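You operate a simulated robot arm through the tools that you are given. There is no shell and no other tool.

Carry out the task below with a simulated two-armed robot. There is one attempt and no reset: what you move stays moved.

TASK
Dip the steel sleeve in rust oil, drain it and shut the tank.
Fine: sleeve in the basket, down till the film shows, up till it stops dripping, then back on the dip table. Where these are worked on the way, their far stop is far enough and under half their travel is too little: dip basket.
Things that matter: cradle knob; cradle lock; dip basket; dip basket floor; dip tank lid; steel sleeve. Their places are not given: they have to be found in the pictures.

Only the result counts: the job must be done as asked and must still hold three seconds after the hand-in. Knocking over, shifting, dropping, spilling or breaking anything else fails it.

THE ROBOT
Two 7-joint arms with fingered hands on one trunk that stands fixed in place. Base frame: the origin is at the foot of the trunk, x ahead of it, y to its left, z up. Units: m, rad, N and s.
The left shoulder is at [0.084, 0.175, 1.137], the right one opposite. With the tool pointing down near the work surface each hand reaches from about 0.1 to 0.84 m from the base axis, measured 20 degrees to its own side. Payload 4 kg a hand.
The tool frame of a hand sits at the grasp point between the pads (the TCP): z along the fingers, y along the line on which they close. The tips reach 0.026 m beyond it. The gripper opens to 0.132 m; its body begins 0.073 m behind the TCP. The gripper is a hand of 3 fingers: y runs from the thumb to the fingers, the wrist lies at [0, 0, -0.224] in the tool frame.
Orientation is that of the tool frame in the base frame, as a unit quaternion [w, x, y, z]. With the fingers straight down and closing along the base's y, the tool's x points along the base's -x, its y along +y and its z along -z.

THE INTERFACE
- The arms move only by the tool nudge_tool. It takes "left_commands", "right_commands" or both (then of equal length, played together; a hand with none holds still); each is a list of rows, each an object (a shift or turn left out is 0) with "dr": the turn, a rotation vector about the base's x, y, z in rad, a list of three; "translation": the shift along the base's x, y, z in cm, a list of three. In form: [{"dr": [wx, wy, wz], "translation": [tx, ty, tz]}, ...]. A call has 1 to 20 rows; each row is the pose to reach, as a shift and turn from the pose commanded when the call began. A row lasts 0.2 s, in which the tool goes at most 0.05 m and 0.15 rad; a call with a longer step from one row to the next is refused whole. Where a pose cannot be reached the arm comes as near as it can. A force on the tool above 80 N (or 10 N above the force at the start of the call, whichever is more), or a blocked arm, ends the call early, and 0.2 s more pass. In this call time passes only in rows, and 0.2 s behind the last. The reply holds the time, the measured pose of the TCP, the force on the tool along the base axes, the opening and the grip force, in the units named above and with some noise, with the torque about the TCP (base axes, N m) and any sound that the robot's microphone picked up.
- Cameras (640 x 400 px; columns grow to the right, rows downward): "scene" is now at [0.1906, 0.0407, 1.3693]; the picture's right is [0.57, -0.81, -0.13], its down [-0.49, -0.21, -0.85] and it looks along [0.66, 0.55, -0.51] (base axes); focal length 224 px, centre (320, 200). "left" rides on the left gripper at [-0.062, 0.003, -0.092] in its tool frame; the picture's right is [-0.05, -1.00, 0.00], its down [0.83, -0.04, -0.55] and it looks along [0.55, -0.03, 0.83] (tool axes); focal length 230 px, centre (320, 200). "right" rides on the right gripper at [0.062, 0.003, -0.092] in its tool frame; the picture's right is [-0.05, 1.00, 0.00], its down [-0.83, -0.04, -0.56] and it looks along [-0.55, -0.03, 0.83] (tool axes); focal length 230 px, centre (320, 200).
- camera(camera): a new picture of that camera. It takes no simulated time.
- slide_trunk(by): moves the trunk up (or, below 0, down) by that many m; the arms and the scene camera ride with it, the base frame stays. It gives what a move gives, with no picture.
- finger_targets(finger1, finger2, thumb_bend, hand): sets how far each is bent, from 0 (flat) to 1 (curled in); at 0.3 the hand is open as for a grip, at 0.7 the pads meet at the TCP. One left out holds its place. A second passes; each finger stops where it meets its share of the squeeze, and holds until it gets a number again. It is the only way to open and close the hand. It gives what a move gives, with no picture; readings hold the bend of each and the force on the fingers (four entries, about 0 where the hand has none), thumb and palm.
- head_to(pan, tilt): turns the head with the scene camera to pan (to the left, within 1.501 rad either way) and tilt (down, from -0.506 to 1.204), counted from straight ahead of the robot (the tilt from the chest, where the trunk bows). It gives what a move gives.
- locate(camera, pixels): for up to 12 pixels [column, row] of the newest picture of that camera ("zoom" is the newest enlarged one), the place [x, y, z] in the base frame of the surface seen there, good to about 0.002 m. It takes no simulated time.
- inspect(camera, box): a new picture of the part [left, top, right, bottom] of that camera's present view, enlarged. It takes no simulated time.
- close_job(): hands the job in; it is judged then, once.

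Open the grippers and draw the arms clear of the work before you hand the job in, unless the task says otherwise.

The tools are called by a JSON object that holds its "method" and its "body". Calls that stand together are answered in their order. nudge_tool: Moves the arms, as the interface text tells. Its arguments: {"type":"object","properties":{"left_commands":{"type":"array"},"right_commands":{"type":"array"}},"required":[]} The other tools are called the same way: slide_trunk (by) moves the trunk up or down; finger_targets (finger1, finger2, thumb_bend, hand) moves the fingers one by one; head_to (pan, tilt) turns the head that bears the scene camera; camera (camera) takes a picture; locate (camera, pixels) gives the place of the surface under pixels of a picture; inspect (camera, box) takes an enlarged picture of a part of a camera's view; close_job () hands the job in.

At the start:

```text
t: 0.0
left_tool_pos: [0.2744, 0.3979, 1.2603]
left_tool_rot: [-0.003, 0.0, 1.0, 0.005]
left_wrist_force: [-0.1, 0.1, 0.0]
left_ft_torque: [-0.01, -0.01, -0.02]
left_opening: 0.1319
left_grip_force: 0.1
left_shape: jaw
left_bend: [0.3, 0.3, 0.3]
left_finger forces: [0.0, 0.0, 0.1, 0.1, 0.0, 0.0]
right_tool_pos: [0.4946, -0.0083, 1.2335]
right_tool_rot: [-0.003, 0.0, 1.0, 0.006]
right_wrist_force: [0.0, -1.3, 0.4]
right_ft_torque: [0.0, 0.02, -0.02]
right_opening: 0.1315
right_grip_force: 0.2
right_shape: jaw
right_bend: [0.3, 0.3, 0.3]
right_finger forces: [0.0, 0.0, 0.0, 0.0, 0.1, 0.0]
trunk travel left (down, up): [-0.175, 0.287]
head pan, tilt (commanded): [0.628, 0.377]
```

scene: 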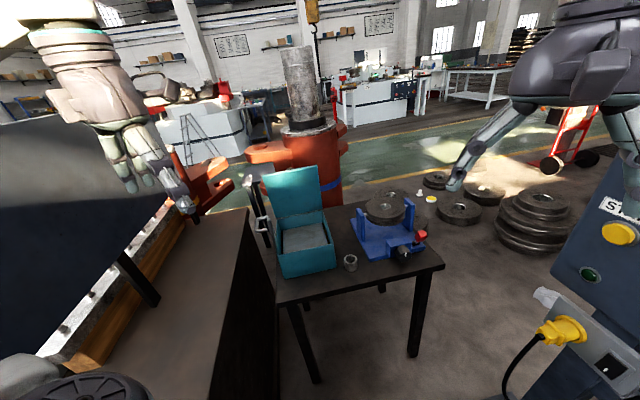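
right: 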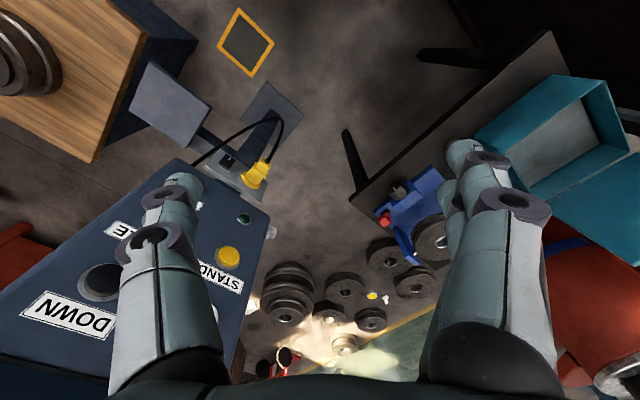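
left: 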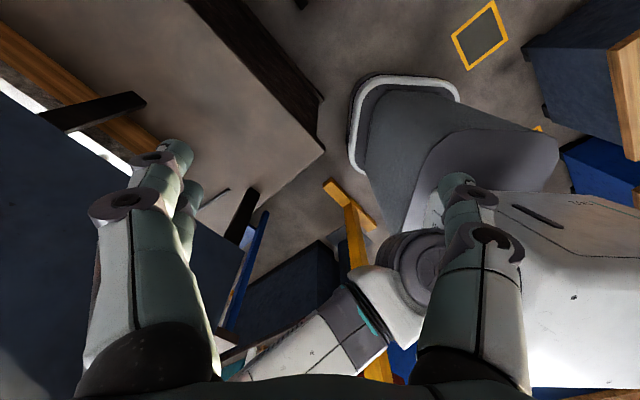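

The scene shows a small table with a teal tank (lid open, around (305,240)), a small sleeve near (350,262), and a blue cradle with a red knob at (420,237). I enlarge that part to look closer.

{"method": "inspect", "body": {"camera": "scene", "box": [240, 150, 460, 290]}}

{"method": "inspect", "body": {"camera": "right", "box": [340, 60, 640, 280]}}

```text
2.86 times, centred on (350, 220) of scene
```

zoom: 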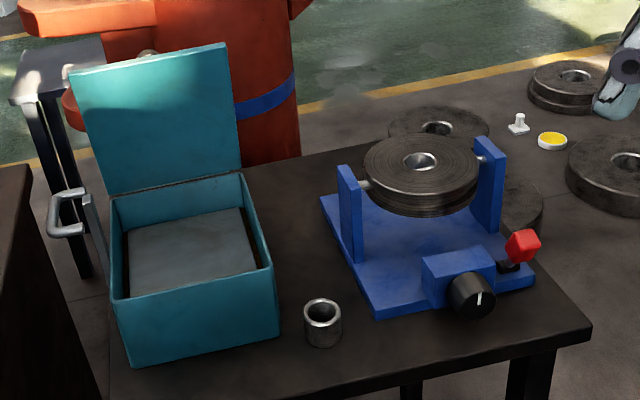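

```text
1.82 times, centred on (490, 170) of right
```

zoom: 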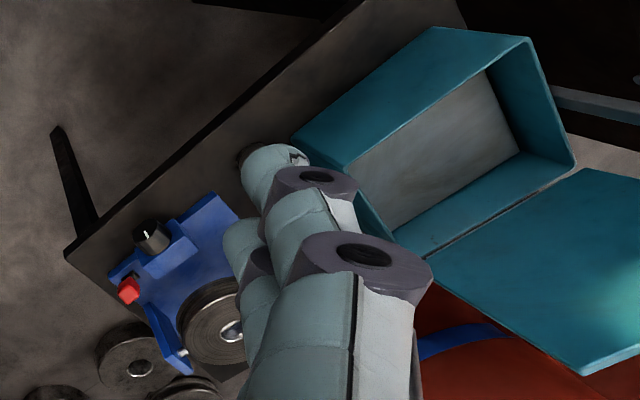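

I see the sleeve at zoom (322,322), the tank with a grey basket floor, and a grey loop handle left of the tank at zoom (75,215). I retake the enlarged scene view so I can locate these.

{"method": "inspect", "body": {"camera": "scene", "box": [240, 150, 460, 290]}}

{"method": "locate", "body": {"camera": "scene", "pixels": [[350, 257], [350, 270], [305, 240], [280, 250], [336, 264], [331, 242], [262, 226], [320, 166], [265, 173], [421, 236], [403, 253], [368, 280]]}}

```text
2.86 times, centred on (350, 220) of scene
```

zoom: 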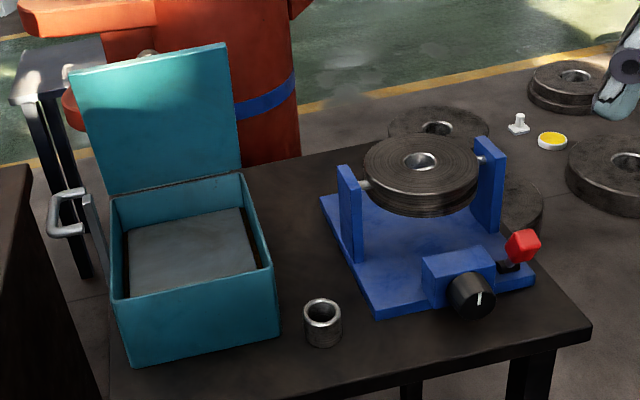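

```text
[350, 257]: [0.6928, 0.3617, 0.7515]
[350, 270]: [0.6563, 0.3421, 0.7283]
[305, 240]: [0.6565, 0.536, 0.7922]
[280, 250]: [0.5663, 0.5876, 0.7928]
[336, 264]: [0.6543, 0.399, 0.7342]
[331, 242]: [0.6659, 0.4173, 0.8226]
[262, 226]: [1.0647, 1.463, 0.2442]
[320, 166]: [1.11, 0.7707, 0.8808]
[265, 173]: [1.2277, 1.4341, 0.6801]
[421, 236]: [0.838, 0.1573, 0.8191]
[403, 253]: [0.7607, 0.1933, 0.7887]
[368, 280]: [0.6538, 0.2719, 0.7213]
```

The table top is near z 0.72 and the tank's rim near z 0.82. I locate finer points from the enlarged picture: tank corners, lid, handle, basket floor and sleeve.

{"method": "locate", "body": {"camera": "zoom", "pixels": [[111, 200], [240, 174], [272, 266], [113, 300], [72, 76], [226, 46], [70, 195], [75, 230], [98, 240], [130, 230], [240, 210], [255, 268]]}}

{"method": "locate", "body": {"camera": "zoom", "pixels": [[128, 290], [322, 302], [306, 310], [340, 310], [322, 326], [308, 340], [338, 340], [322, 346], [130, 364], [278, 330], [110, 390], [590, 345]]}}

{"method": "locate", "body": {"camera": "zoom", "pixels": [[523, 245], [512, 265], [470, 295], [480, 298], [425, 260], [494, 255], [345, 170], [489, 140], [375, 315], [535, 280], [322, 195], [420, 160]]}}

```text
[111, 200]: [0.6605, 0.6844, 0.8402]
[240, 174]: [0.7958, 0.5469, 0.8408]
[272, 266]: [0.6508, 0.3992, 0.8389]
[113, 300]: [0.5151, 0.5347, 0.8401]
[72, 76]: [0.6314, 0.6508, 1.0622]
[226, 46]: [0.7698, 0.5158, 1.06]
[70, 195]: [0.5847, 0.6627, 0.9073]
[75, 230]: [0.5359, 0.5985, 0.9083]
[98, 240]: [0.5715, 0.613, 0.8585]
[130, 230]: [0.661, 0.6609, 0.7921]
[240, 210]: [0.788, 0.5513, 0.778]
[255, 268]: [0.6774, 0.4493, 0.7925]
```

```text
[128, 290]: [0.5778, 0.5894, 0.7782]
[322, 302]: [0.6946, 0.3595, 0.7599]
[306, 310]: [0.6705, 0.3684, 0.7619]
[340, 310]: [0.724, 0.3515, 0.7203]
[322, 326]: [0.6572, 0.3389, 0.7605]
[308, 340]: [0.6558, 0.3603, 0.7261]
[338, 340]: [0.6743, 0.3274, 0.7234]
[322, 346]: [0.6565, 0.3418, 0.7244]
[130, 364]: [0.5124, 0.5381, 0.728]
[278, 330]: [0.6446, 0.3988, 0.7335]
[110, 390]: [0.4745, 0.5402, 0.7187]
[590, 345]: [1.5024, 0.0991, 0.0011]
```

```text
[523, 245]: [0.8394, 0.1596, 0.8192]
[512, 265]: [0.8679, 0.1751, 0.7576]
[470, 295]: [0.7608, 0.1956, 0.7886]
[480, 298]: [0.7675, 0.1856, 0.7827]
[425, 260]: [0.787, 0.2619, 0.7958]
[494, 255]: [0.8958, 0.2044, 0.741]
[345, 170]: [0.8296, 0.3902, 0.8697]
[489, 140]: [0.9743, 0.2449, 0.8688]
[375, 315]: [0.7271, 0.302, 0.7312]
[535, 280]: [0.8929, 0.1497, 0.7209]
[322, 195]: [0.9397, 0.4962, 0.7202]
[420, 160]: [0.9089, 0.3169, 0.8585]
```

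The tank is a square turned 45°, centre about (0.655, 0.541), rim z 0.84, basket floor z 0.792, handle near (0.56, 0.63, 0.908). I zoom on the handle and look around at nearby obstacles.

{"method": "inspect", "body": {"camera": "scene", "box": [240, 195, 304, 235]}}

{"method": "locate", "body": {"camera": "scene", "pixels": [[180, 300], [245, 212], [220, 390], [190, 210], [140, 280], [150, 200], [60, 150], [120, 60], [300, 80], [320, 170], [240, 180], [270, 380]]}}

{"method": "locate", "body": {"camera": "zoom", "pixels": [[180, 130], [250, 150], [120, 250], [150, 300], [250, 300], [300, 420], [280, 350], [200, 330], [260, 200], [300, 250], [330, 330], [100, 300]]}}

```text
10.00 times, centred on (272, 215) of scene
```

zoom: 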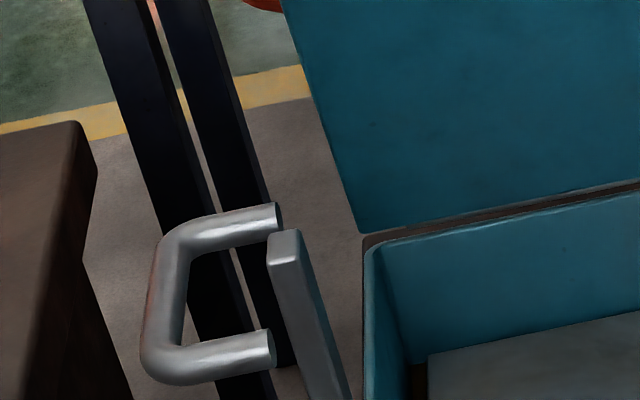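

```text
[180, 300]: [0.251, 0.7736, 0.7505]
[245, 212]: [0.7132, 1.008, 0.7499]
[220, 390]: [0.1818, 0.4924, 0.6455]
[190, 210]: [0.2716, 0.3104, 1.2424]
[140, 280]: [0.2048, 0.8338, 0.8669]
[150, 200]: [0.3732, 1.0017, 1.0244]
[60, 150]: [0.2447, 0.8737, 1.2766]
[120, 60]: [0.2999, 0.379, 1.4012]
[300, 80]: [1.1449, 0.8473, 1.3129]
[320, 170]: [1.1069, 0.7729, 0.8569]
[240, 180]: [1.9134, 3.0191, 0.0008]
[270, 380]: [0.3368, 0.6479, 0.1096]
```

```text
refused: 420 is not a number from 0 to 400
```

The handle is a U-shaped grey tube at zoom (160,310) with a grey post at zoom (300,300). I locate points on it.

{"method": "locate", "body": {"camera": "zoom", "pixels": [[180, 235], [250, 220], [270, 215], [160, 310], [155, 370], [250, 350], [268, 350], [285, 240], [290, 300], [330, 370], [300, 250], [320, 395]]}}

{"method": "head_to", "body": {"pan": 0.75, "tilt": 0.7}}

{"method": "camera", "body": {"camera": "scene"}}

```text
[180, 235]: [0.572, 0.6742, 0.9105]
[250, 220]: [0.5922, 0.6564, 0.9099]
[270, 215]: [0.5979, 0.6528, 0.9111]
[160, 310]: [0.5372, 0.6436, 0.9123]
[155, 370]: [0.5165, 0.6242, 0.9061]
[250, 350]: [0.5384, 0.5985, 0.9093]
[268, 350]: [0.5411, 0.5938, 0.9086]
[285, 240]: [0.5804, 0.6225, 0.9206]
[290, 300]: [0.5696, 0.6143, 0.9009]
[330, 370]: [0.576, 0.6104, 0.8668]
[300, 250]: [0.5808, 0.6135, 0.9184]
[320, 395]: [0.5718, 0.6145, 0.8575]
```

```text
t: 0.8
left_tool_pos: [0.2738, 0.398, 1.2597]
left_tool_rot: [-0.002, 0.0, 1.0, 0.006]
left_wrist_force: [-0.2, 0.4, 0.0]
left_ft_torque: [0.02, 0.02, 0.0]
left_opening: 0.1318
left_grip_force: 0.0
left_shape: jaw
left_bend: [0.3, 0.3, 0.3]
left_finger forces: [0.1, 0.1, 0.0, 0.0, 0.0, 0.0]
right_tool_pos: [0.4941, -0.0081, 1.2333]
right_tool_rot: [-0.003, -0.001, 1.0, 0.005]
right_wrist_force: [-0.2, 0.4, 0.1]
right_ft_torque: [-0.03, -0.02, 0.0]
right_opening: 0.1319
right_grip_force: 0.0
right_shape: jaw
right_bend: [0.3, 0.3, 0.3]
right_finger forces: [0.0, 0.0, 0.0, 0.0, 0.0, 0.1]
trunk travel left (down, up): [-0.175, 0.287]
head pan, tilt (commanded): [0.75, 0.7]
```

```text
taken
```

scene: 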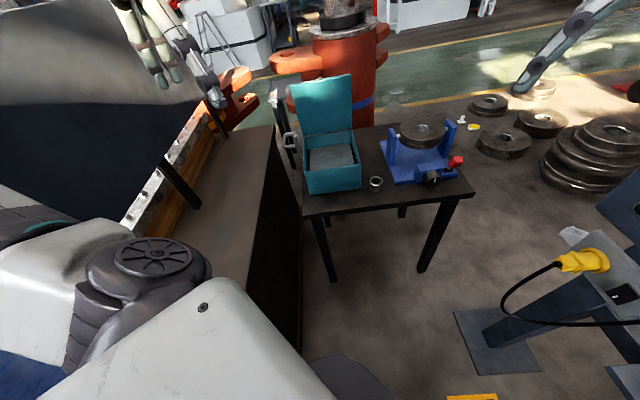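

The view now shows the tank near (330,165). I zoom in here to check the lid's lean and the basket.

{"method": "inspect", "body": {"camera": "scene", "box": [270, 60, 398, 210]}}

```text
2.67 times, centred on (334, 135) of scene
```

zoom: 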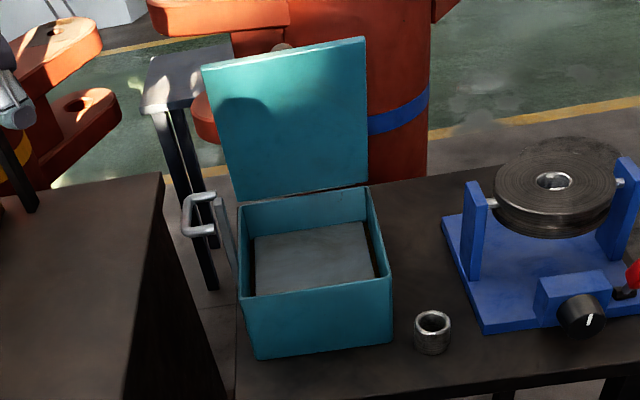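

Zoom shows the lid between (238,198)-(368,182) at the hinge and (203,68)-(365,38) at the top. I locate lid, rim, basket floor and sleeve points more exactly.

{"method": "locate", "body": {"camera": "zoom", "pixels": [[240, 194], [364, 181], [206, 72], [362, 42], [285, 120], [220, 130], [360, 100], [240, 205], [368, 190], [390, 275], [242, 294], [282, 55]]}}

{"method": "locate", "body": {"camera": "zoom", "pixels": [[258, 238], [362, 226], [374, 272], [258, 290], [310, 260], [432, 313], [417, 320], [448, 320], [432, 330], [432, 345], [420, 340], [446, 340]]}}

{"method": "locate", "body": {"camera": "zoom", "pixels": [[160, 180], [130, 330], [150, 100], [175, 100], [100, 200], [200, 110], [390, 70], [240, 380], [330, 190], [245, 250], [380, 230], [232, 260]]}}

```text
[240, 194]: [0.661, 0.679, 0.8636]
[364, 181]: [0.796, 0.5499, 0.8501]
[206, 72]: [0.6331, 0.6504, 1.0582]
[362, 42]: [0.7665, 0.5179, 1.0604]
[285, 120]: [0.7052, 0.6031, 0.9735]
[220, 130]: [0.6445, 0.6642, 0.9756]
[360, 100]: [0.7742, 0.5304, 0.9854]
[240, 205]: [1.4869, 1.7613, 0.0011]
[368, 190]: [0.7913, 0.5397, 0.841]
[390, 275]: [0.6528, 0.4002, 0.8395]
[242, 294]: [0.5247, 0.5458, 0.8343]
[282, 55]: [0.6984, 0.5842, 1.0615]
```

```text
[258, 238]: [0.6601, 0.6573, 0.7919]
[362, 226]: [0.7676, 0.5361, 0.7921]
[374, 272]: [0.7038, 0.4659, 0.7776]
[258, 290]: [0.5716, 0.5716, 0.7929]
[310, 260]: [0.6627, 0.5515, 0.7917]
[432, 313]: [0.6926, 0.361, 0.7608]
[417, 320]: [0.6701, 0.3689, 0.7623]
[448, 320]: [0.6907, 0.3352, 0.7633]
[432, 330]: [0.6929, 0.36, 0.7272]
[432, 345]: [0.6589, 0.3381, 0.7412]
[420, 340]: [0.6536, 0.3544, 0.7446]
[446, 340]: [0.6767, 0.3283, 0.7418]
```

```text
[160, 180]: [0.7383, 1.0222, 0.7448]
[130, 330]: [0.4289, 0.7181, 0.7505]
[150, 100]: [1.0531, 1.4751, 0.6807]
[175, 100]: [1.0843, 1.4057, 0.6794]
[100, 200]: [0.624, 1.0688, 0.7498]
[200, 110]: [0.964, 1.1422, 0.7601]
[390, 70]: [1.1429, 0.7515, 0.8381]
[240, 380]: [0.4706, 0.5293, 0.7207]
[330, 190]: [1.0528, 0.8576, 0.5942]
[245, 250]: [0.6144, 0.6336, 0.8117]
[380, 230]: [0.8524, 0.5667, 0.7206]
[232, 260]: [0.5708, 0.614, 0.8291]
```

The lid leans slightly over the tank (top edge at z 1.06, about 4 cm in front of its hinge) and the sleeve is about 42 mm wide at (0.675, 0.351), z 0.72–0.762. I bring the left hand high toward the sleeve, turning it 45° so it closes parallel to the lid hinge.

{"method": "nudge_tool", "body": {"left_commands": [{"translation": [3.8, -0.5, -1.7], "dr": [0, 0, 0.0875]}, {"translation": [7.7, -1.0, -3.5], "dr": [0, 0, 0.175]}, {"translation": [11.5, -1.6, -5.3], "dr": [0, 0, 0.262]}, {"translation": [15.4, -2.1, -7.1], "dr": [0, 0, 0.35]}, {"translation": [19.2, -2.6, -8.9], "dr": [0, 0, 0.436]}, {"translation": [23, -3.1, -10.6], "dr": [0, 0, 0.523]}, {"translation": [26.9, -3.6, -12.4], "dr": [0, 0, 0.611]}, {"translation": [30.7, -4.2, -14.2], "dr": [0, 0, 0.698]}, {"translation": [34.6, -4.7, -16], "dr": [0, 0, 0.785]}]}}

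{"method": "camera", "body": {"camera": "scene"}}

{"method": "camera", "body": {"camera": "left"}}

```text
t: 2.8
left_tool_pos: [0.6164, 0.3634, 1.0969]
left_tool_rot: [-0.001, -0.383, 0.924, 0.0]
left_wrist_force: [-0.2, 0.3, -0.3]
left_ft_torque: [0.02, 0.02, 0.01]
left_opening: 0.1319
left_grip_force: 0.0
left_shape: jaw
left_bend: [0.3, 0.3, 0.3]
left_finger forces: [0.1, 0.0, 0.0, 0.1, 0.0, 0.1]
right_tool_pos: [0.4909, 0.0036, 1.2347]
right_tool_rot: [-0.001, 0.0, 1.0, 0.0]
right_wrist_force: [0.8, -0.2, 0.4]
right_ft_torque: [-0.02, 0.0, 0.0]
right_opening: 0.1322
right_grip_force: 0.1
right_shape: jaw
right_bend: [0.3, 0.3, 0.3]
right_finger forces: [0.0, 0.0, 0.1, 0.0, 0.0, 0.1]
trunk travel left (down, up): [-0.175, 0.287]
head pan, tilt (commanded): [0.75, 0.7]
```

```text
taken
```

scene: 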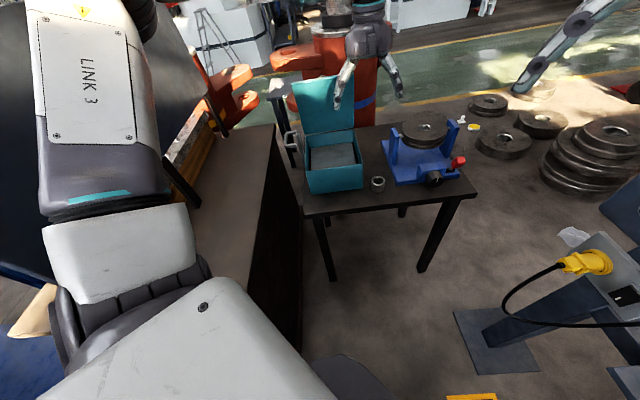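

```text
taken
```

left: 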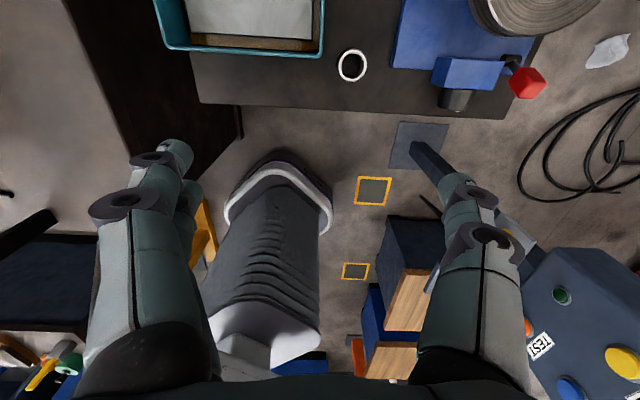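

The readings show both hands about 12 mm off in y from where I expected, so I hold still one row to see whether this settles.

{"method": "nudge_tool", "body": {"left_commands": [{"translation": [0, 0, 0]}]}}

{"method": "locate", "body": {"camera": "left", "pixels": [[352, 50], [337, 66], [366, 66], [352, 82], [342, 75], [362, 75], [338, 60], [366, 60], [310, 46], [172, 46], [230, 45], [300, 40]]}}

```text
t: 3.2
left_tool_pos: [0.6146, 0.3614, 1.0988]
left_tool_rot: [0.0, -0.383, 0.924, 0.001]
left_wrist_force: [-0.1, 0.2, 0.7]
left_ft_torque: [-0.01, -0.01, -0.02]
left_opening: 0.132
left_grip_force: 0.0
left_shape: jaw
left_bend: [0.3, 0.3, 0.3]
left_finger forces: [0.0, 0.0, 0.0, 0.0, 0.0, 0.0]
right_tool_pos: [0.4888, 0.0033, 1.2349]
right_tool_rot: [0.0, 0.001, 1.0, -0.001]
right_wrist_force: [0.1, 0.1, 1.2]
right_ft_torque: [-0.01, -0.01, 0.03]
right_opening: 0.1319
right_grip_force: 0.0
right_shape: jaw
right_bend: [0.3, 0.3, 0.3]
right_finger forces: [0.0, 0.0, 0.0, 0.0, 0.1, 0.0]
trunk travel left (down, up): [-0.175, 0.287]
head pan, tilt (commanded): [0.75, 0.7]
```

```text
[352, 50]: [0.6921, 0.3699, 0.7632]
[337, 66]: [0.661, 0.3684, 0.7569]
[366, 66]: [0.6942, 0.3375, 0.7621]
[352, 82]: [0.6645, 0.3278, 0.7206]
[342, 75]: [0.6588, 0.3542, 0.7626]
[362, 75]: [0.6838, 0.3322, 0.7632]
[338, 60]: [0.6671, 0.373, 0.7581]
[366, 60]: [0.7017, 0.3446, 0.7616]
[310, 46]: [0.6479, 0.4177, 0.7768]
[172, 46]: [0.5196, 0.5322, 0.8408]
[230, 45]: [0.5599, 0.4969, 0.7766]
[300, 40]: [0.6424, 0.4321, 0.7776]
```

Locates agree across cameras: sleeve centre about (0.678, 0.352), and there is an oil surface at z 0.777 just below the basket floor. The tank's corner and the cradle's base are too close for fingers in this orientation, so I turn the hand back −90° (closing along the tank's other axis) and hover above the sleeve.

{"method": "nudge_tool", "body": {"left_commands": [{"translation": [0.5, 0, -0.8], "dr": [0, 0, -0.131]}, {"translation": [1.0, -0.1, -1.6], "dr": [0, 0, -0.262]}, {"translation": [1.5, -0.2, -2.4], "dr": [0, 0, -0.393]}, {"translation": [2.1, -0.3, -3.3], "dr": [0, 0, -0.524]}, {"translation": [2.6, -0.4, -4.1], "dr": [0, 0, -0.654]}, {"translation": [3.1, -0.5, -5.0], "dr": [0, 0, -0.785]}, {"translation": [3.6, -0.6, -5.8], "dr": [0, 0, -0.916]}, {"translation": [4.2, -0.7, -6.6], "dr": [0, 0, -1.047]}, {"translation": [4.7, -0.8, -7.5], "dr": [0, 0, -1.178]}, {"translation": [5.2, -0.9, -8.3], "dr": [0, 0, -1.309]}, {"translation": [5.8, -0.9, -9.2], "dr": [0, 0, -1.44]}, {"translation": [6.3, -1.0, -10.0], "dr": [0, 0, -1.571]}]}}

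{"method": "camera", "body": {"camera": "scene"}}

{"method": "camera", "body": {"camera": "left"}}

```text
t: 5.8
left_tool_pos: [0.6784, 0.3522, 0.9973]
left_tool_rot: [0.0, 0.384, 0.923, 0.0]
left_wrist_force: [-0.4, 0.0, 0.1]
left_ft_torque: [0.02, 0.01, 0.03]
left_opening: 0.1317
left_grip_force: 0.2
left_shape: jaw
left_bend: [0.3, 0.3, 0.3]
left_finger forces: [0.0, 0.0, 0.0, 0.1, 0.0, 0.0]
right_tool_pos: [0.489, 0.0034, 1.2354]
right_tool_rot: [0.0, 0.0, 1.0, -0.002]
right_wrist_force: [-0.1, -0.2, -0.2]
right_ft_torque: [0.01, 0.03, -0.01]
right_opening: 0.1317
right_grip_force: 0.1
right_shape: jaw
right_bend: [0.3, 0.3, 0.3]
right_finger forces: [0.0, 0.0, 0.0, 0.2, 0.0, 0.0]
trunk travel left (down, up): [-0.175, 0.287]
head pan, tilt (commanded): [0.75, 0.7]
```

```text
taken
```

scene: 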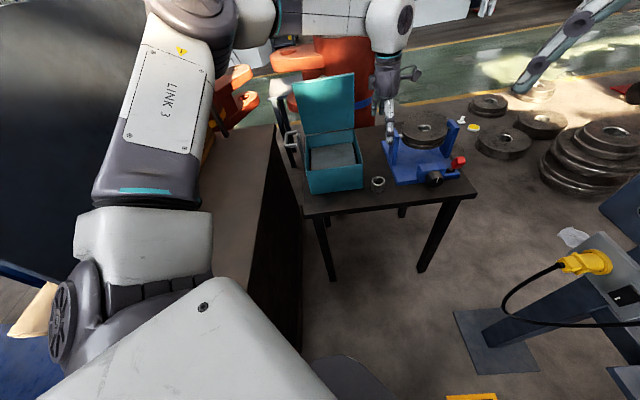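

```text
taken
```

left: 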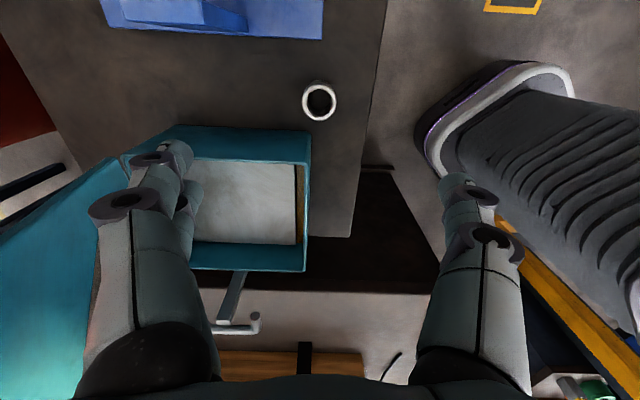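

The hand is exactly over the sleeve at z 0.997, and the left picture shows the sleeve at (319,102). I locate its ring and the handle parts to refine.

{"method": "inspect", "body": {"camera": "left", "box": [180, 60, 360, 360]}}

{"method": "locate", "body": {"camera": "left", "pixels": [[319, 83], [319, 120], [303, 102], [336, 102], [308, 89], [331, 115], [308, 115], [331, 89], [310, 140], [303, 268], [235, 300], [256, 318]]}}

```text
1.33 times, centred on (270, 210) of left
```

zoom: 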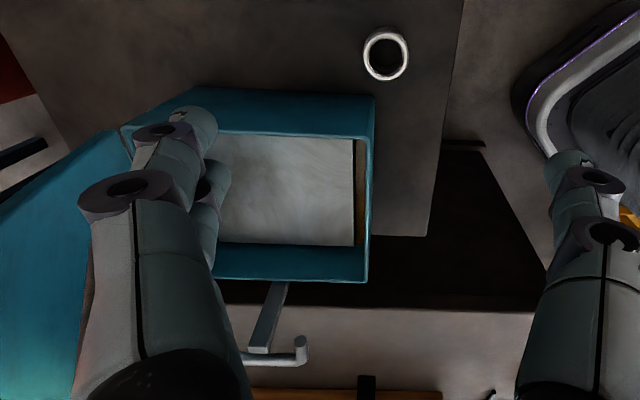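

```text
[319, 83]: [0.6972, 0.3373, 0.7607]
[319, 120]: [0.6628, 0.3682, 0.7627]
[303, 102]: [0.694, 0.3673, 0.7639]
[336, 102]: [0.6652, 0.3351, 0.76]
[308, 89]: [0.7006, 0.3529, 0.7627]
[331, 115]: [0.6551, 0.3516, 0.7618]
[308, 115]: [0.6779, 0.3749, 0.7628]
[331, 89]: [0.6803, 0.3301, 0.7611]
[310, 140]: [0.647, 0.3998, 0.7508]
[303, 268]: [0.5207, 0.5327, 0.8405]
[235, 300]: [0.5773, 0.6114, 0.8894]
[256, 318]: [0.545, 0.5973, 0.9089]
```

Sleeve centre refined to (0.679, 0.352), outer diameter about 45 mm. I descend straight down to z 0.80 first and check clearances.

{"method": "nudge_tool", "body": {"left_commands": [{"translation": [0.05, 0, -4]}, {"translation": [0.05, 0, -8]}, {"translation": [0.05, 0, -12]}, {"translation": [0.05, 0, -15.5]}, {"translation": [0.05, 0, -18]}]}}

{"method": "camera", "body": {"camera": "left"}}

{"method": "inspect", "body": {"camera": "scene", "box": [270, 60, 490, 210]}}

```text
t: 7.0
left_tool_pos: [0.6794, 0.3523, 0.8185]
left_tool_rot: [0.0, 0.383, 0.924, 0.0]
left_wrist_force: [-0.2, -0.2, -0.8]
left_ft_torque: [0.0, 0.02, 0.01]
left_opening: 0.1318
left_grip_force: 0.0
left_shape: jaw
left_bend: [0.3, 0.3, 0.3]
left_finger forces: [0.1, 0.0, 0.1, 0.0, 0.0, 0.0]
right_tool_pos: [0.4891, 0.0032, 1.236]
right_tool_rot: [0.001, 0.0, 1.0, 0.001]
right_wrist_force: [0.5, -0.5, 0.2]
right_ft_torque: [0.01, 0.0, -0.04]
right_opening: 0.1318
right_grip_force: 0.1
right_shape: jaw
right_bend: [0.3, 0.3, 0.3]
right_finger forces: [0.0, 0.1, 0.1, 0.0, 0.0, 0.1]
trunk travel left (down, up): [-0.175, 0.287]
head pan, tilt (commanded): [0.75, 0.7]
```

```text
taken
```

left: 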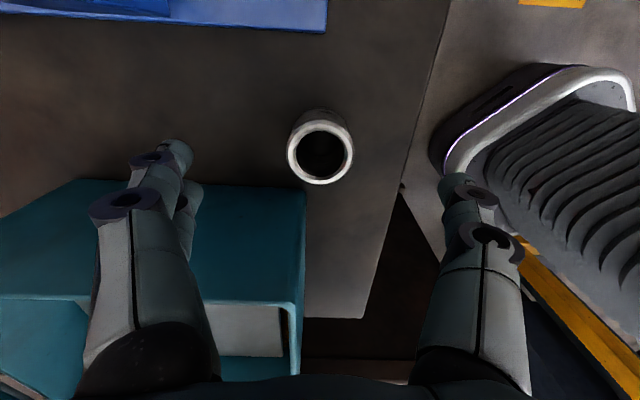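

```text
2.67 times, centred on (380, 135) of scene
```

zoom: 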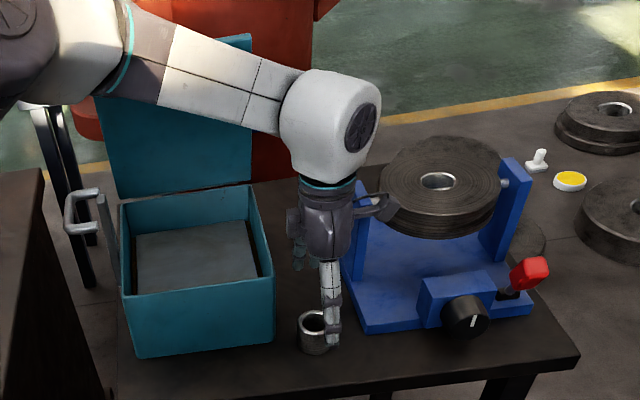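

Everything clear so far; the camera bracket at zoom (375,205) looks near the cradle's disc, so I measure that gap before going lower.

{"method": "locate", "body": {"camera": "zoom", "pixels": [[390, 200], [385, 180], [398, 215], [440, 235], [490, 180], [440, 140], [375, 205], [385, 212], [360, 215], [350, 230], [342, 270], [330, 345]]}}

```text
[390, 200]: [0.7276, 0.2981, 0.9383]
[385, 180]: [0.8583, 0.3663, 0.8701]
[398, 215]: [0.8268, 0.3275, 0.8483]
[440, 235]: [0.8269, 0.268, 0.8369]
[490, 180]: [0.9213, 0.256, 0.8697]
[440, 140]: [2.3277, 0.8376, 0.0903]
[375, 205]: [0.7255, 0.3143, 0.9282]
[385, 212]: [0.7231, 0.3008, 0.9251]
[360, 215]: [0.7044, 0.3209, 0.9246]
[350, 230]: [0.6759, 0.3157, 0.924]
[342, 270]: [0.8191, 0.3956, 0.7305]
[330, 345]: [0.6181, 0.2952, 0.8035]
```

The bracket's outermost point (0.728, 0.298) is 10 cm from the disc edge, so it is clear. I descend to z 0.750.

{"method": "nudge_tool", "body": {"left_commands": [{"translation": [-0.03, 0, -2.5]}, {"translation": [-0.03, 0, -5.0]}, {"translation": [-0.03, 0, -6.8]}]}}

{"method": "camera", "body": {"camera": "left"}}

```text
t: 7.8
left_tool_pos: [0.6779, 0.3523, 0.7495]
left_tool_rot: [0.0, 0.383, 0.924, 0.0]
left_wrist_force: [0.0, 0.5, -0.2]
left_ft_torque: [0.02, 0.02, 0.02]
left_opening: 0.1321
left_grip_force: 0.0
left_shape: jaw
left_bend: [0.3, 0.3, 0.3]
left_finger forces: [0.0, 0.1, 0.1, 0.0, 0.0, 0.0]
right_tool_pos: [0.4881, 0.0036, 1.2355]
right_tool_rot: [0.0, 0.0, 1.0, -0.001]
right_wrist_force: [0.3, -0.1, -0.3]
right_ft_torque: [0.02, -0.01, 0.01]
right_opening: 0.1319
right_grip_force: 0.0
right_shape: jaw
right_bend: [0.3, 0.3, 0.3]
right_finger forces: [0.0, 0.0, 0.1, 0.0, 0.1, 0.0]
trunk travel left (down, up): [-0.175, 0.287]
head pan, tilt (commanded): [0.75, 0.7]
```

```text
taken
```

left: 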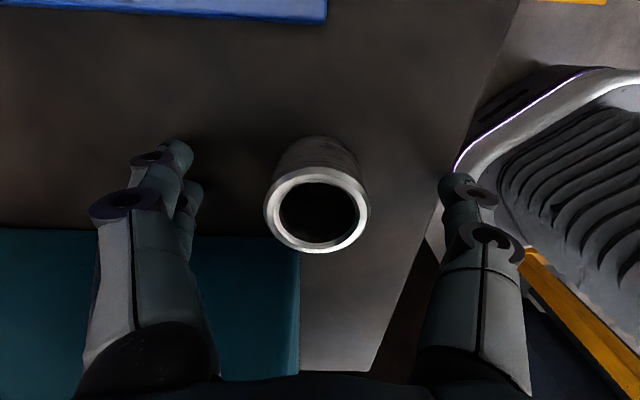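

The sleeve is centred between the fingers at (317,205). I close the hand on it.

{"method": "finger_targets", "body": {"hand": "left", "finger1": 0.7, "finger2": 0.7, "thumb_bend": 0.7}}

{"method": "camera", "body": {"camera": "left"}}

```text
t: 8.8
left_tool_pos: [0.6805, 0.3517, 0.7521]
left_tool_rot: [0.001, 0.382, 0.924, 0.001]
left_wrist_force: [2.3, 0.4, 12.1]
left_ft_torque: [0.31, -0.27, -0.05]
left_opening: 0.0415
left_grip_force: 22.7
left_shape: fingers
left_bend: [0.6, 0.6, 0.62]
left_finger forces: [13.5, 15.7, 0.2, 0.0, 15.9, 0.0]
right_tool_pos: [0.4887, 0.003, 1.236]
right_tool_rot: [0.0, 0.0, 1.0, 0.0]
right_wrist_force: [-0.4, 0.1, 0.1]
right_ft_torque: [-0.04, -0.02, -0.06]
right_opening: 0.1318
right_grip_force: 0.1
right_shape: jaw
right_bend: [0.3, 0.3, 0.3]
right_finger forces: [0.0, 0.1, 0.0, 0.0, 0.0, 0.1]
trunk travel left (down, up): [-0.175, 0.287]
head pan, tilt (commanded): [0.75, 0.7]
```

```text
taken
```

left: 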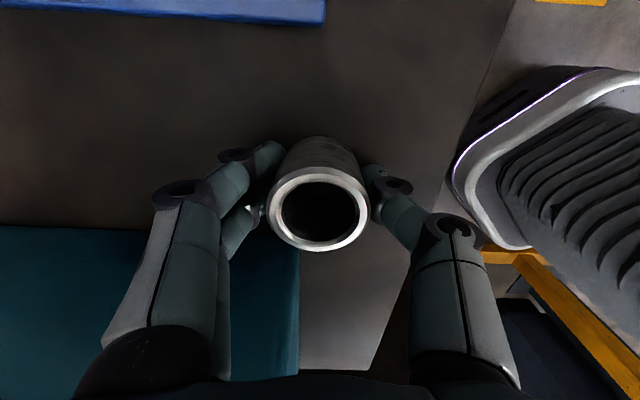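

The sleeve is gripped (22.7 N, opening 41.5 mm). I lift it straight up to about z 0.95.

{"method": "nudge_tool", "body": {"left_commands": [{"translation": [0, 0, 1]}, {"translation": [0, 0, 3]}, {"translation": [0, 0, 7]}, {"translation": [0, 0, 11]}, {"translation": [0, 0, 15]}, {"translation": [0, 0, 18]}, {"translation": [0, 0, 20]}]}}

{"method": "camera", "body": {"camera": "left"}}

{"method": "inspect", "body": {"camera": "scene", "box": [230, 0, 450, 210]}}

```text
t: 10.4
left_tool_pos: [0.6787, 0.3524, 0.9481]
left_tool_rot: [-0.001, 0.383, 0.924, 0.0]
left_wrist_force: [-0.3, -0.5, -2.6]
left_ft_torque: [0.01, -0.01, 0.02]
left_opening: 0.0415
left_grip_force: 16.0
left_shape: fingers
left_bend: [0.6, 0.6, 0.63]
left_finger forces: [8.1, 8.0, 0.0, 0.1, 15.5, 0.1]
right_tool_pos: [0.4884, 0.0028, 1.2354]
right_tool_rot: [0.0, 0.0, 1.0, 0.0]
right_wrist_force: [0.4, -1.1, 0.9]
right_ft_torque: [0.03, -0.04, -0.03]
right_opening: 0.1319
right_grip_force: 0.0
right_shape: jaw
right_bend: [0.3, 0.3, 0.3]
right_finger forces: [0.0, 0.0, 0.1, 0.0, 0.0, 0.0]
trunk travel left (down, up): [-0.175, 0.287]
head pan, tilt (commanded): [0.75, 0.7]
```

```text
taken
```

left: 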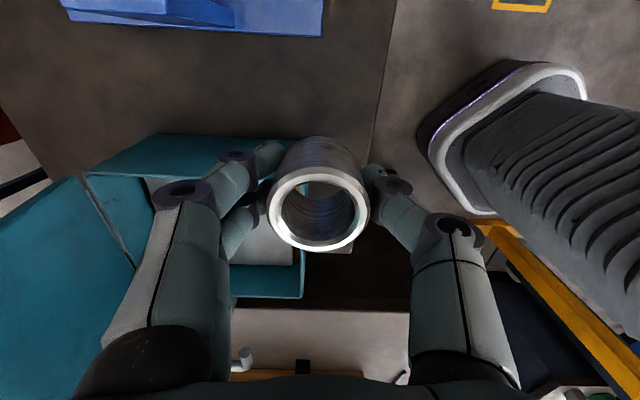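

```text
1.90 times, centred on (340, 105) of scene
```

zoom: 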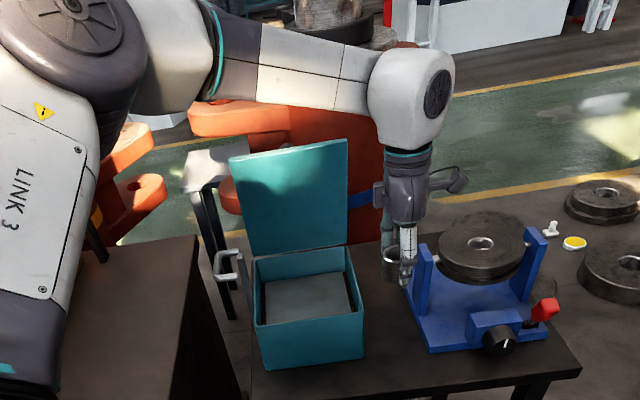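

The sleeve hangs well in the grip. I measure where the forearm and wrist ball run, to plan clearance from the lid.

{"method": "locate", "body": {"camera": "zoom", "pixels": [[170, 50], [235, 55], [300, 70], [350, 90], [410, 95], [410, 55], [375, 95], [445, 90], [250, 95], [340, 108], [410, 145], [405, 190]]}}

```text
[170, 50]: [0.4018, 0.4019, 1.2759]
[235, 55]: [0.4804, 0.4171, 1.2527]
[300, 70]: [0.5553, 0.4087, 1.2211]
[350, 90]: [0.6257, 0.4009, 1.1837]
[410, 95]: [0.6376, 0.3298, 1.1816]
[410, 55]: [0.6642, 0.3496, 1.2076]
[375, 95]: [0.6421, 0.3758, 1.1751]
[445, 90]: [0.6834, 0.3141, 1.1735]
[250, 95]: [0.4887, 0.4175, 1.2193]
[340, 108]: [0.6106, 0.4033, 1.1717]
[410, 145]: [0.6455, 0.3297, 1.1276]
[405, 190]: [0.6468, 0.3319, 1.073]
```

The forearm comes in from the near side, so it is clear of the lid; the wrist ball is about 5 cm in radius. I move over the tank, 2 cm nearer than its centre, at this height.

{"method": "nudge_tool", "body": {"left_commands": [{"translation": [-0.8, 3.5, 0]}, {"translation": [-1.5, 7.0, 0]}, {"translation": [-2.2, 10.5, 0]}, {"translation": [-3.0, 14.0, 0]}, {"translation": [-3.5, 16.5, 0]}, {"translation": [-3.73, 17.48, 0]}]}}

{"method": "camera", "body": {"camera": "left"}}

{"method": "inspect", "body": {"camera": "scene", "box": [230, 0, 450, 210]}}

```text
t: 11.8
left_tool_pos: [0.6397, 0.5255, 0.9491]
left_tool_rot: [0.0, 0.383, 0.924, 0.0]
left_wrist_force: [0.2, 0.2, -2.5]
left_ft_torque: [-0.03, 0.01, 0.03]
left_opening: 0.0415
left_grip_force: 15.3
left_shape: fingers
left_bend: [0.6, 0.6, 0.63]
left_finger forces: [8.0, 8.2, 0.0, 0.0, 15.2, 0.1]
right_tool_pos: [0.4903, 0.0026, 1.2341]
right_tool_rot: [0.0, 0.0, 1.0, 0.001]
right_wrist_force: [-0.3, -0.2, -0.3]
right_ft_torque: [0.02, 0.02, -0.02]
right_opening: 0.1321
right_grip_force: 0.0
right_shape: jaw
right_bend: [0.3, 0.3, 0.3]
right_finger forces: [0.1, 0.1, 0.0, 0.0, 0.1, 0.0]
trunk travel left (down, up): [-0.175, 0.287]
head pan, tilt (commanded): [0.75, 0.7]
```

```text
taken
```

left: 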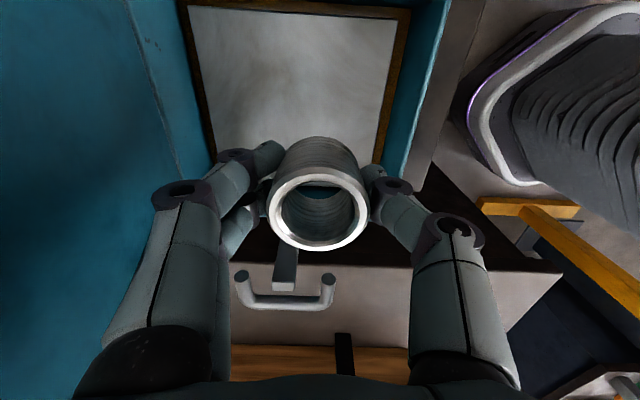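

```text
1.90 times, centred on (340, 105) of scene
```

zoom: 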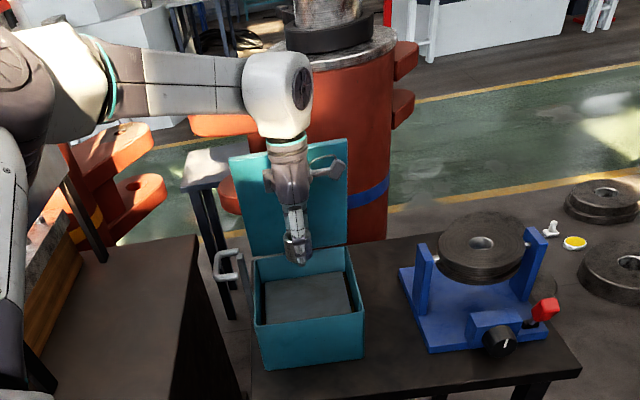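

The sleeve is above the basket. I check the basket floor's edges in the left picture before going down.

{"method": "locate", "body": {"camera": "left", "pixels": [[192, 10], [395, 20], [212, 155], [372, 160], [300, 60], [445, 20], [403, 175], [140, 30], [335, 285], [285, 285], [240, 285], [285, 302]]}}

```text
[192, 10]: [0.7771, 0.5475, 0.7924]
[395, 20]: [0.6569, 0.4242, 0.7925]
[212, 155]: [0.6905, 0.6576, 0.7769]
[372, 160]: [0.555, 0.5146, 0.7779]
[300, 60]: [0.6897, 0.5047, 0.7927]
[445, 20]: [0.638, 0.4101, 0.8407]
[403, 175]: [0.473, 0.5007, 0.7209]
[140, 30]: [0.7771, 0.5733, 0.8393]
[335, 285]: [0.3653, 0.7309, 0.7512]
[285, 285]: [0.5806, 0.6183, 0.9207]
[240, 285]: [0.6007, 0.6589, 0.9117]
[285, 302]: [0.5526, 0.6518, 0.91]
```

The floor spans the expected area at z 0.7925. I descend slowly to bring the sleeve just onto the floor.

{"method": "nudge_tool", "body": {"left_commands": [{"translation": [0, 0, -3]}, {"translation": [0, 0, -6]}, {"translation": [0, 0, -8.5]}, {"translation": [0, 0, -10.5]}, {"translation": [0, 0, -11.7]}, {"translation": [0, 0, -12.3]}]}}

{"method": "camera", "body": {"camera": "left"}}

{"method": "inspect", "body": {"camera": "scene", "box": [230, 0, 450, 210]}}

```text
t: 13.2
left_tool_pos: [0.64, 0.5261, 0.8266]
left_tool_rot: [0.0, 0.383, 0.924, -0.001]
left_wrist_force: [0.1, 0.2, -3.7]
left_ft_torque: [0.0, 0.01, -0.02]
left_opening: 0.0415
left_grip_force: 15.8
left_shape: fingers
left_bend: [0.6, 0.6, 0.63]
left_finger forces: [8.0, 8.1, 0.1, 0.1, 15.1, 0.1]
right_tool_pos: [0.4897, 0.0038, 1.2353]
right_tool_rot: [0.0, 0.001, 1.0, 0.0]
right_wrist_force: [-0.1, 0.1, 0.0]
right_ft_torque: [0.0, -0.01, -0.03]
right_opening: 0.1319
right_grip_force: 0.0
right_shape: jaw
right_bend: [0.3, 0.3, 0.3]
right_finger forces: [0.1, 0.0, 0.0, 0.1, 0.1, 0.1]
trunk travel left (down, up): [-0.175, 0.287]
head pan, tilt (commanded): [0.75, 0.7]
```

```text
taken
```

left: 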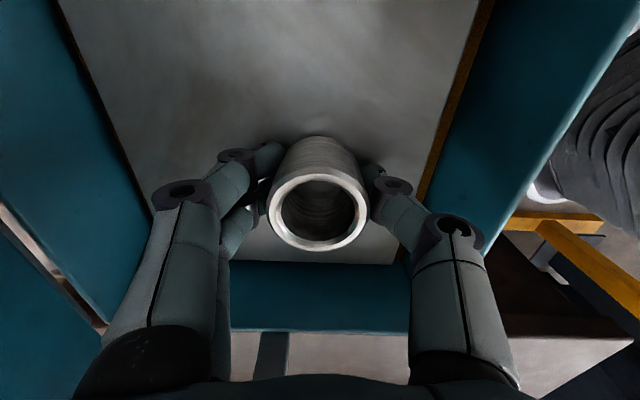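

```text
1.90 times, centred on (340, 105) of scene
```

zoom: 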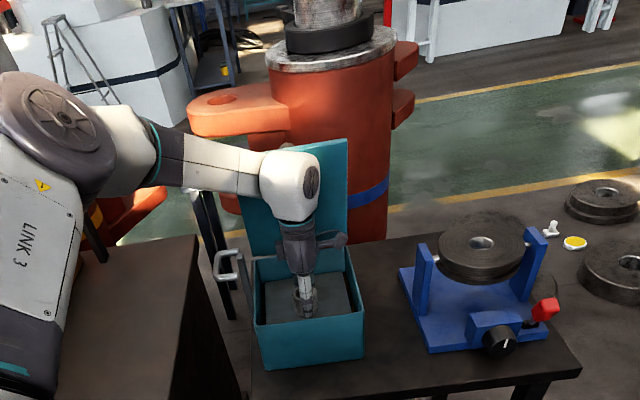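

Still hanging free (−3.7 N is the sleeve's weight plus noise). I lower a few millimetres more.

{"method": "nudge_tool", "body": {"left_commands": [{"translation": [0, 0, -0.15]}, {"translation": [0, 0, -0.3]}]}}

```text
t: 13.8
left_tool_pos: [0.6413, 0.5268, 0.8243]
left_tool_rot: [0.0, 0.383, 0.924, 0.0]
left_wrist_force: [-0.5, 0.0, -3.4]
left_ft_torque: [-0.05, -0.01, -0.01]
left_opening: 0.0412
left_grip_force: 15.8
left_shape: fingers
left_bend: [0.6, 0.6, 0.63]
left_finger forces: [7.9, 8.1, 0.0, 0.0, 15.1, 0.1]
right_tool_pos: [0.4882, 0.0031, 1.2353]
right_tool_rot: [0.0, 0.0, 1.0, 0.0]
right_wrist_force: [-0.6, 0.5, 0.3]
right_ft_torque: [-0.02, -0.02, -0.01]
right_opening: 0.1318
right_grip_force: 0.0
right_shape: jaw
right_bend: [0.3, 0.3, 0.3]
right_finger forces: [0.1, 0.0, 0.0, 0.0, 0.1, 0.1]
trunk travel left (down, up): [-0.175, 0.287]
head pan, tilt (commanded): [0.75, 0.7]
```

The force is still −3.4 N, so no contact yet. I lower another 3 mm in small steps.

{"method": "nudge_tool", "body": {"left_commands": [{"translation": [0, 0, -0.15]}, {"translation": [0, 0, -0.3]}]}}

```text
t: 14.4
left_tool_pos: [0.6416, 0.5263, 0.8219]
left_tool_rot: [0.0, 0.382, 0.924, 0.002]
left_wrist_force: [1.3, 1.9, 2.6]
left_ft_torque: [0.14, -0.1, 0.01]
left_opening: 0.0413
left_grip_force: 18.0
left_shape: fingers
left_bend: [0.6, 0.6, 0.63]
left_finger forces: [9.9, 11.0, 0.0, 0.1, 15.0, 0.1]
right_tool_pos: [0.4891, 0.0035, 1.2358]
right_tool_rot: [0.0, 0.001, 1.0, 0.001]
right_wrist_force: [-0.9, 0.3, 0.5]
right_ft_torque: [0.0, 0.03, -0.03]
right_opening: 0.1319
right_grip_force: 0.1
right_shape: jaw
right_bend: [0.3, 0.3, 0.3]
right_finger forces: [0.1, 0.1, 0.1, 0.0, 0.0, 0.0]
trunk travel left (down, up): [-0.175, 0.287]
head pan, tilt (commanded): [0.75, 0.7]
```

Contact: the force changed to +2.6 N at z 0.822. I open the fingers a limited amount (bend 0.48) so they stay within the tank.

{"method": "finger_targets", "body": {"hand": "left", "finger1": 0.48, "finger2": 0.48, "thumb_bend": 0.48}}

{"method": "camera", "body": {"camera": "left"}}

```text
t: 15.4
left_tool_pos: [0.6405, 0.526, 0.8207]
left_tool_rot: [0.0, 0.382, 0.924, 0.0]
left_wrist_force: [0.3, 0.4, -0.5]
left_ft_torque: [-0.01, 0.0, -0.03]
left_opening: 0.0739
left_grip_force: 0.2
left_shape: fingers
left_bend: [0.48, 0.48, 0.48]
left_finger forces: [0.0, 0.1, 0.0, 0.0, 0.0, 0.0]
right_tool_pos: [0.4892, 0.0023, 1.2347]
right_tool_rot: [0.001, 0.0, 1.0, 0.0]
right_wrist_force: [-0.6, -0.1, -0.1]
right_ft_torque: [-0.04, 0.03, 0.03]
right_opening: 0.132
right_grip_force: 0.0
right_shape: jaw
right_bend: [0.3, 0.3, 0.3]
right_finger forces: [0.1, 0.0, 0.0, 0.1, 0.1, 0.0]
trunk travel left (down, up): [-0.175, 0.287]
head pan, tilt (commanded): [0.75, 0.7]
```

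```text
taken
```

left: 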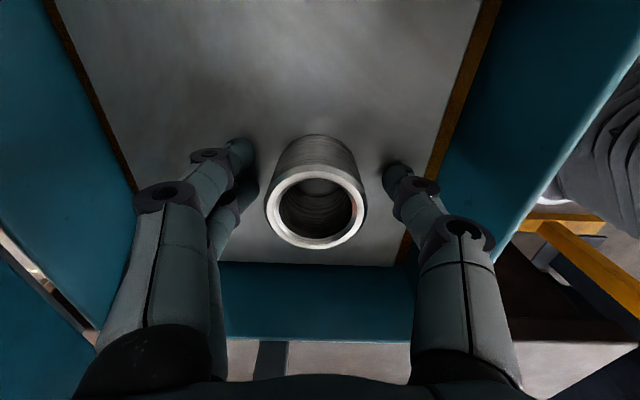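

The sleeve stands free on the basket floor between the open fingers. I lift the hand straight up to about z 1.02.

{"method": "nudge_tool", "body": {"left_commands": [{"translation": [0, 0, 2]}, {"translation": [0, 0, 5]}, {"translation": [0, 0, 9]}, {"translation": [0, 0, 13]}, {"translation": [0, 0, 17]}, {"translation": [0, 0, 20]}]}}

{"method": "camera", "body": {"camera": "left"}}

{"method": "inspect", "body": {"camera": "scene", "box": [230, 60, 450, 210]}}

```text
t: 16.8
left_tool_pos: [0.6384, 0.525, 1.0198]
left_tool_rot: [0.0, 0.382, 0.924, 0.0]
left_wrist_force: [-0.4, 0.1, -0.2]
left_ft_torque: [-0.03, -0.02, 0.0]
left_opening: 0.0739
left_grip_force: 0.0
left_shape: fingers
left_bend: [0.48, 0.48, 0.48]
left_finger forces: [0.1, 0.1, 0.0, 0.0, 0.0, 0.0]
right_tool_pos: [0.4893, 0.0026, 1.2348]
right_tool_rot: [0.0, 0.0, 1.0, 0.0]
right_wrist_force: [-0.6, 0.3, -0.5]
right_ft_torque: [-0.03, 0.0, 0.0]
right_opening: 0.1318
right_grip_force: 0.0
right_shape: jaw
right_bend: [0.3, 0.3, 0.3]
right_finger forces: [0.0, 0.0, 0.0, 0.0, 0.0, 0.0]
trunk travel left (down, up): [-0.175, 0.287]
head pan, tilt (commanded): [0.75, 0.7]
```

```text
taken
```

left: 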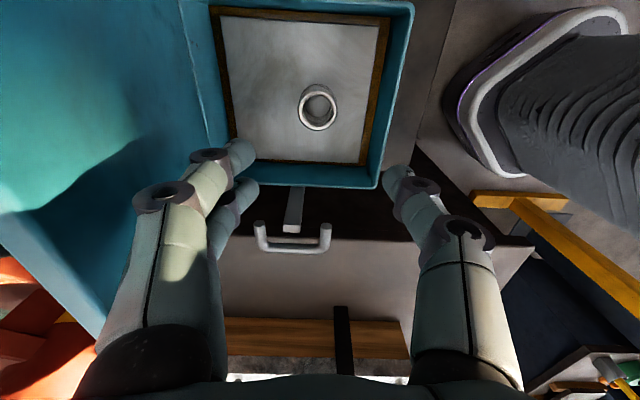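

```text
2.67 times, centred on (340, 135) of scene
```

zoom: 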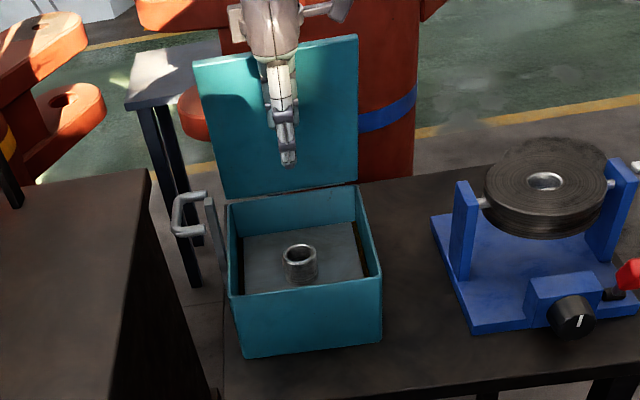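

The sleeve stands in the basket. Now I zoom on the U-handle at (293,235) in the left picture to fix its place.

{"method": "inspect", "body": {"camera": "left", "box": [240, 180, 350, 260]}}

{"method": "locate", "body": {"camera": "left", "pixels": [[259, 226], [264, 240], [293, 245], [322, 245], [326, 228], [293, 228], [293, 210], [297, 192], [291, 250], [260, 232], [327, 236], [305, 247]]}}

```text
5.00 times, centred on (295, 220) of left
```

zoom: 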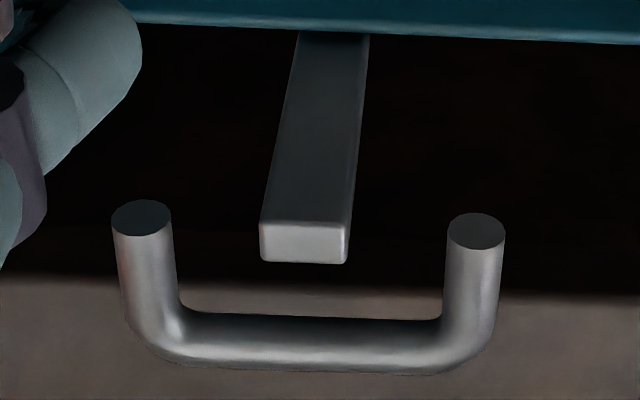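

```text
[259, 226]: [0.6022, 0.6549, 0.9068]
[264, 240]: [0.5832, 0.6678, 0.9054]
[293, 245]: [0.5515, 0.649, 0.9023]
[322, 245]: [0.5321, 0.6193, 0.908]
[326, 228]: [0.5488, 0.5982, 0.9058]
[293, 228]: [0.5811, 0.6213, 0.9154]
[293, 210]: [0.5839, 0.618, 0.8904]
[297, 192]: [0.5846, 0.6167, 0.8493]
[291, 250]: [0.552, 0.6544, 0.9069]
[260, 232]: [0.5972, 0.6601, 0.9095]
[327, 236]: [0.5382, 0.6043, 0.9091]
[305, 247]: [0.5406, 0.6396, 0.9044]
```

The zoom shows the U clearly: prong ends at (141,218) and (476,232), bar at (310,340), post top at (305,240). I locate these exactly.

{"method": "locate", "body": {"camera": "zoom", "pixels": [[141, 210], [141, 230], [150, 290], [175, 340], [310, 330], [310, 355], [430, 345], [470, 300], [476, 240], [476, 225], [305, 245], [330, 120]]}}

```text
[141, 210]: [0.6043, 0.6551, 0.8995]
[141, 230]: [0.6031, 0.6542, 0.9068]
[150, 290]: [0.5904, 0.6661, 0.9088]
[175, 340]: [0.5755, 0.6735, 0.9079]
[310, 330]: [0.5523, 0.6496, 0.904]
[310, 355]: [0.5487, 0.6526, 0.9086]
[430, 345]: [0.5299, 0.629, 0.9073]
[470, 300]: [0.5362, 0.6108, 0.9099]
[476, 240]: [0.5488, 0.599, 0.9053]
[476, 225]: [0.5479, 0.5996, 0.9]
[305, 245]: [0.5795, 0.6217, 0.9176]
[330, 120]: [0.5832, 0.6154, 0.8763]
```

The U's prongs sit at z 0.902 with a 78 mm spacing, bar axis 19 mm further out; the post stands inside at (0.58, 0.62). I plan to straddle the U from above with the fingers outside both prongs; first I look at the whole scene for elbow clearance.

{"method": "camera", "body": {"camera": "scene"}}

{"method": "locate", "body": {"camera": "scene", "pixels": [[60, 60], [120, 100], [100, 150], [200, 60], [170, 20], [20, 60], [20, 140], [230, 40], [180, 180], [60, 180], [40, 30], [280, 40]]}}

```text
taken
```

scene: 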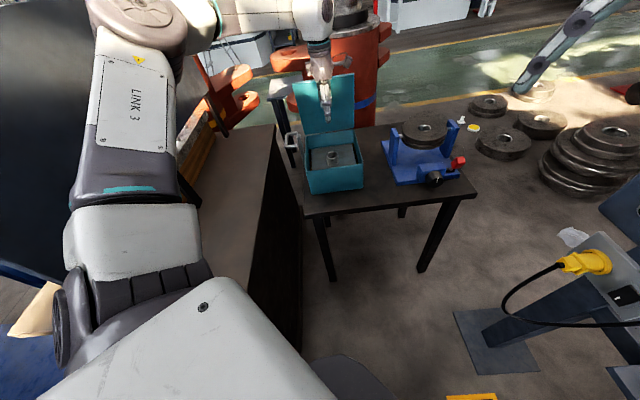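

```text
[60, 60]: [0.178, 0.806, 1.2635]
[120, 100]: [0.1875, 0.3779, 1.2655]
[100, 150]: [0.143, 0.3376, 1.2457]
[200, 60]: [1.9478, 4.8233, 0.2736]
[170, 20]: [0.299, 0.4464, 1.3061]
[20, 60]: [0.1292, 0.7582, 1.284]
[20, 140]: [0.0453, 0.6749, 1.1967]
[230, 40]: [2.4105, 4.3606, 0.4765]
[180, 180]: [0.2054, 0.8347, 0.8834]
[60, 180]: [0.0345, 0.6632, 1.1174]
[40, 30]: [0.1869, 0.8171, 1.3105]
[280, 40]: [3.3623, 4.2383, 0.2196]
```

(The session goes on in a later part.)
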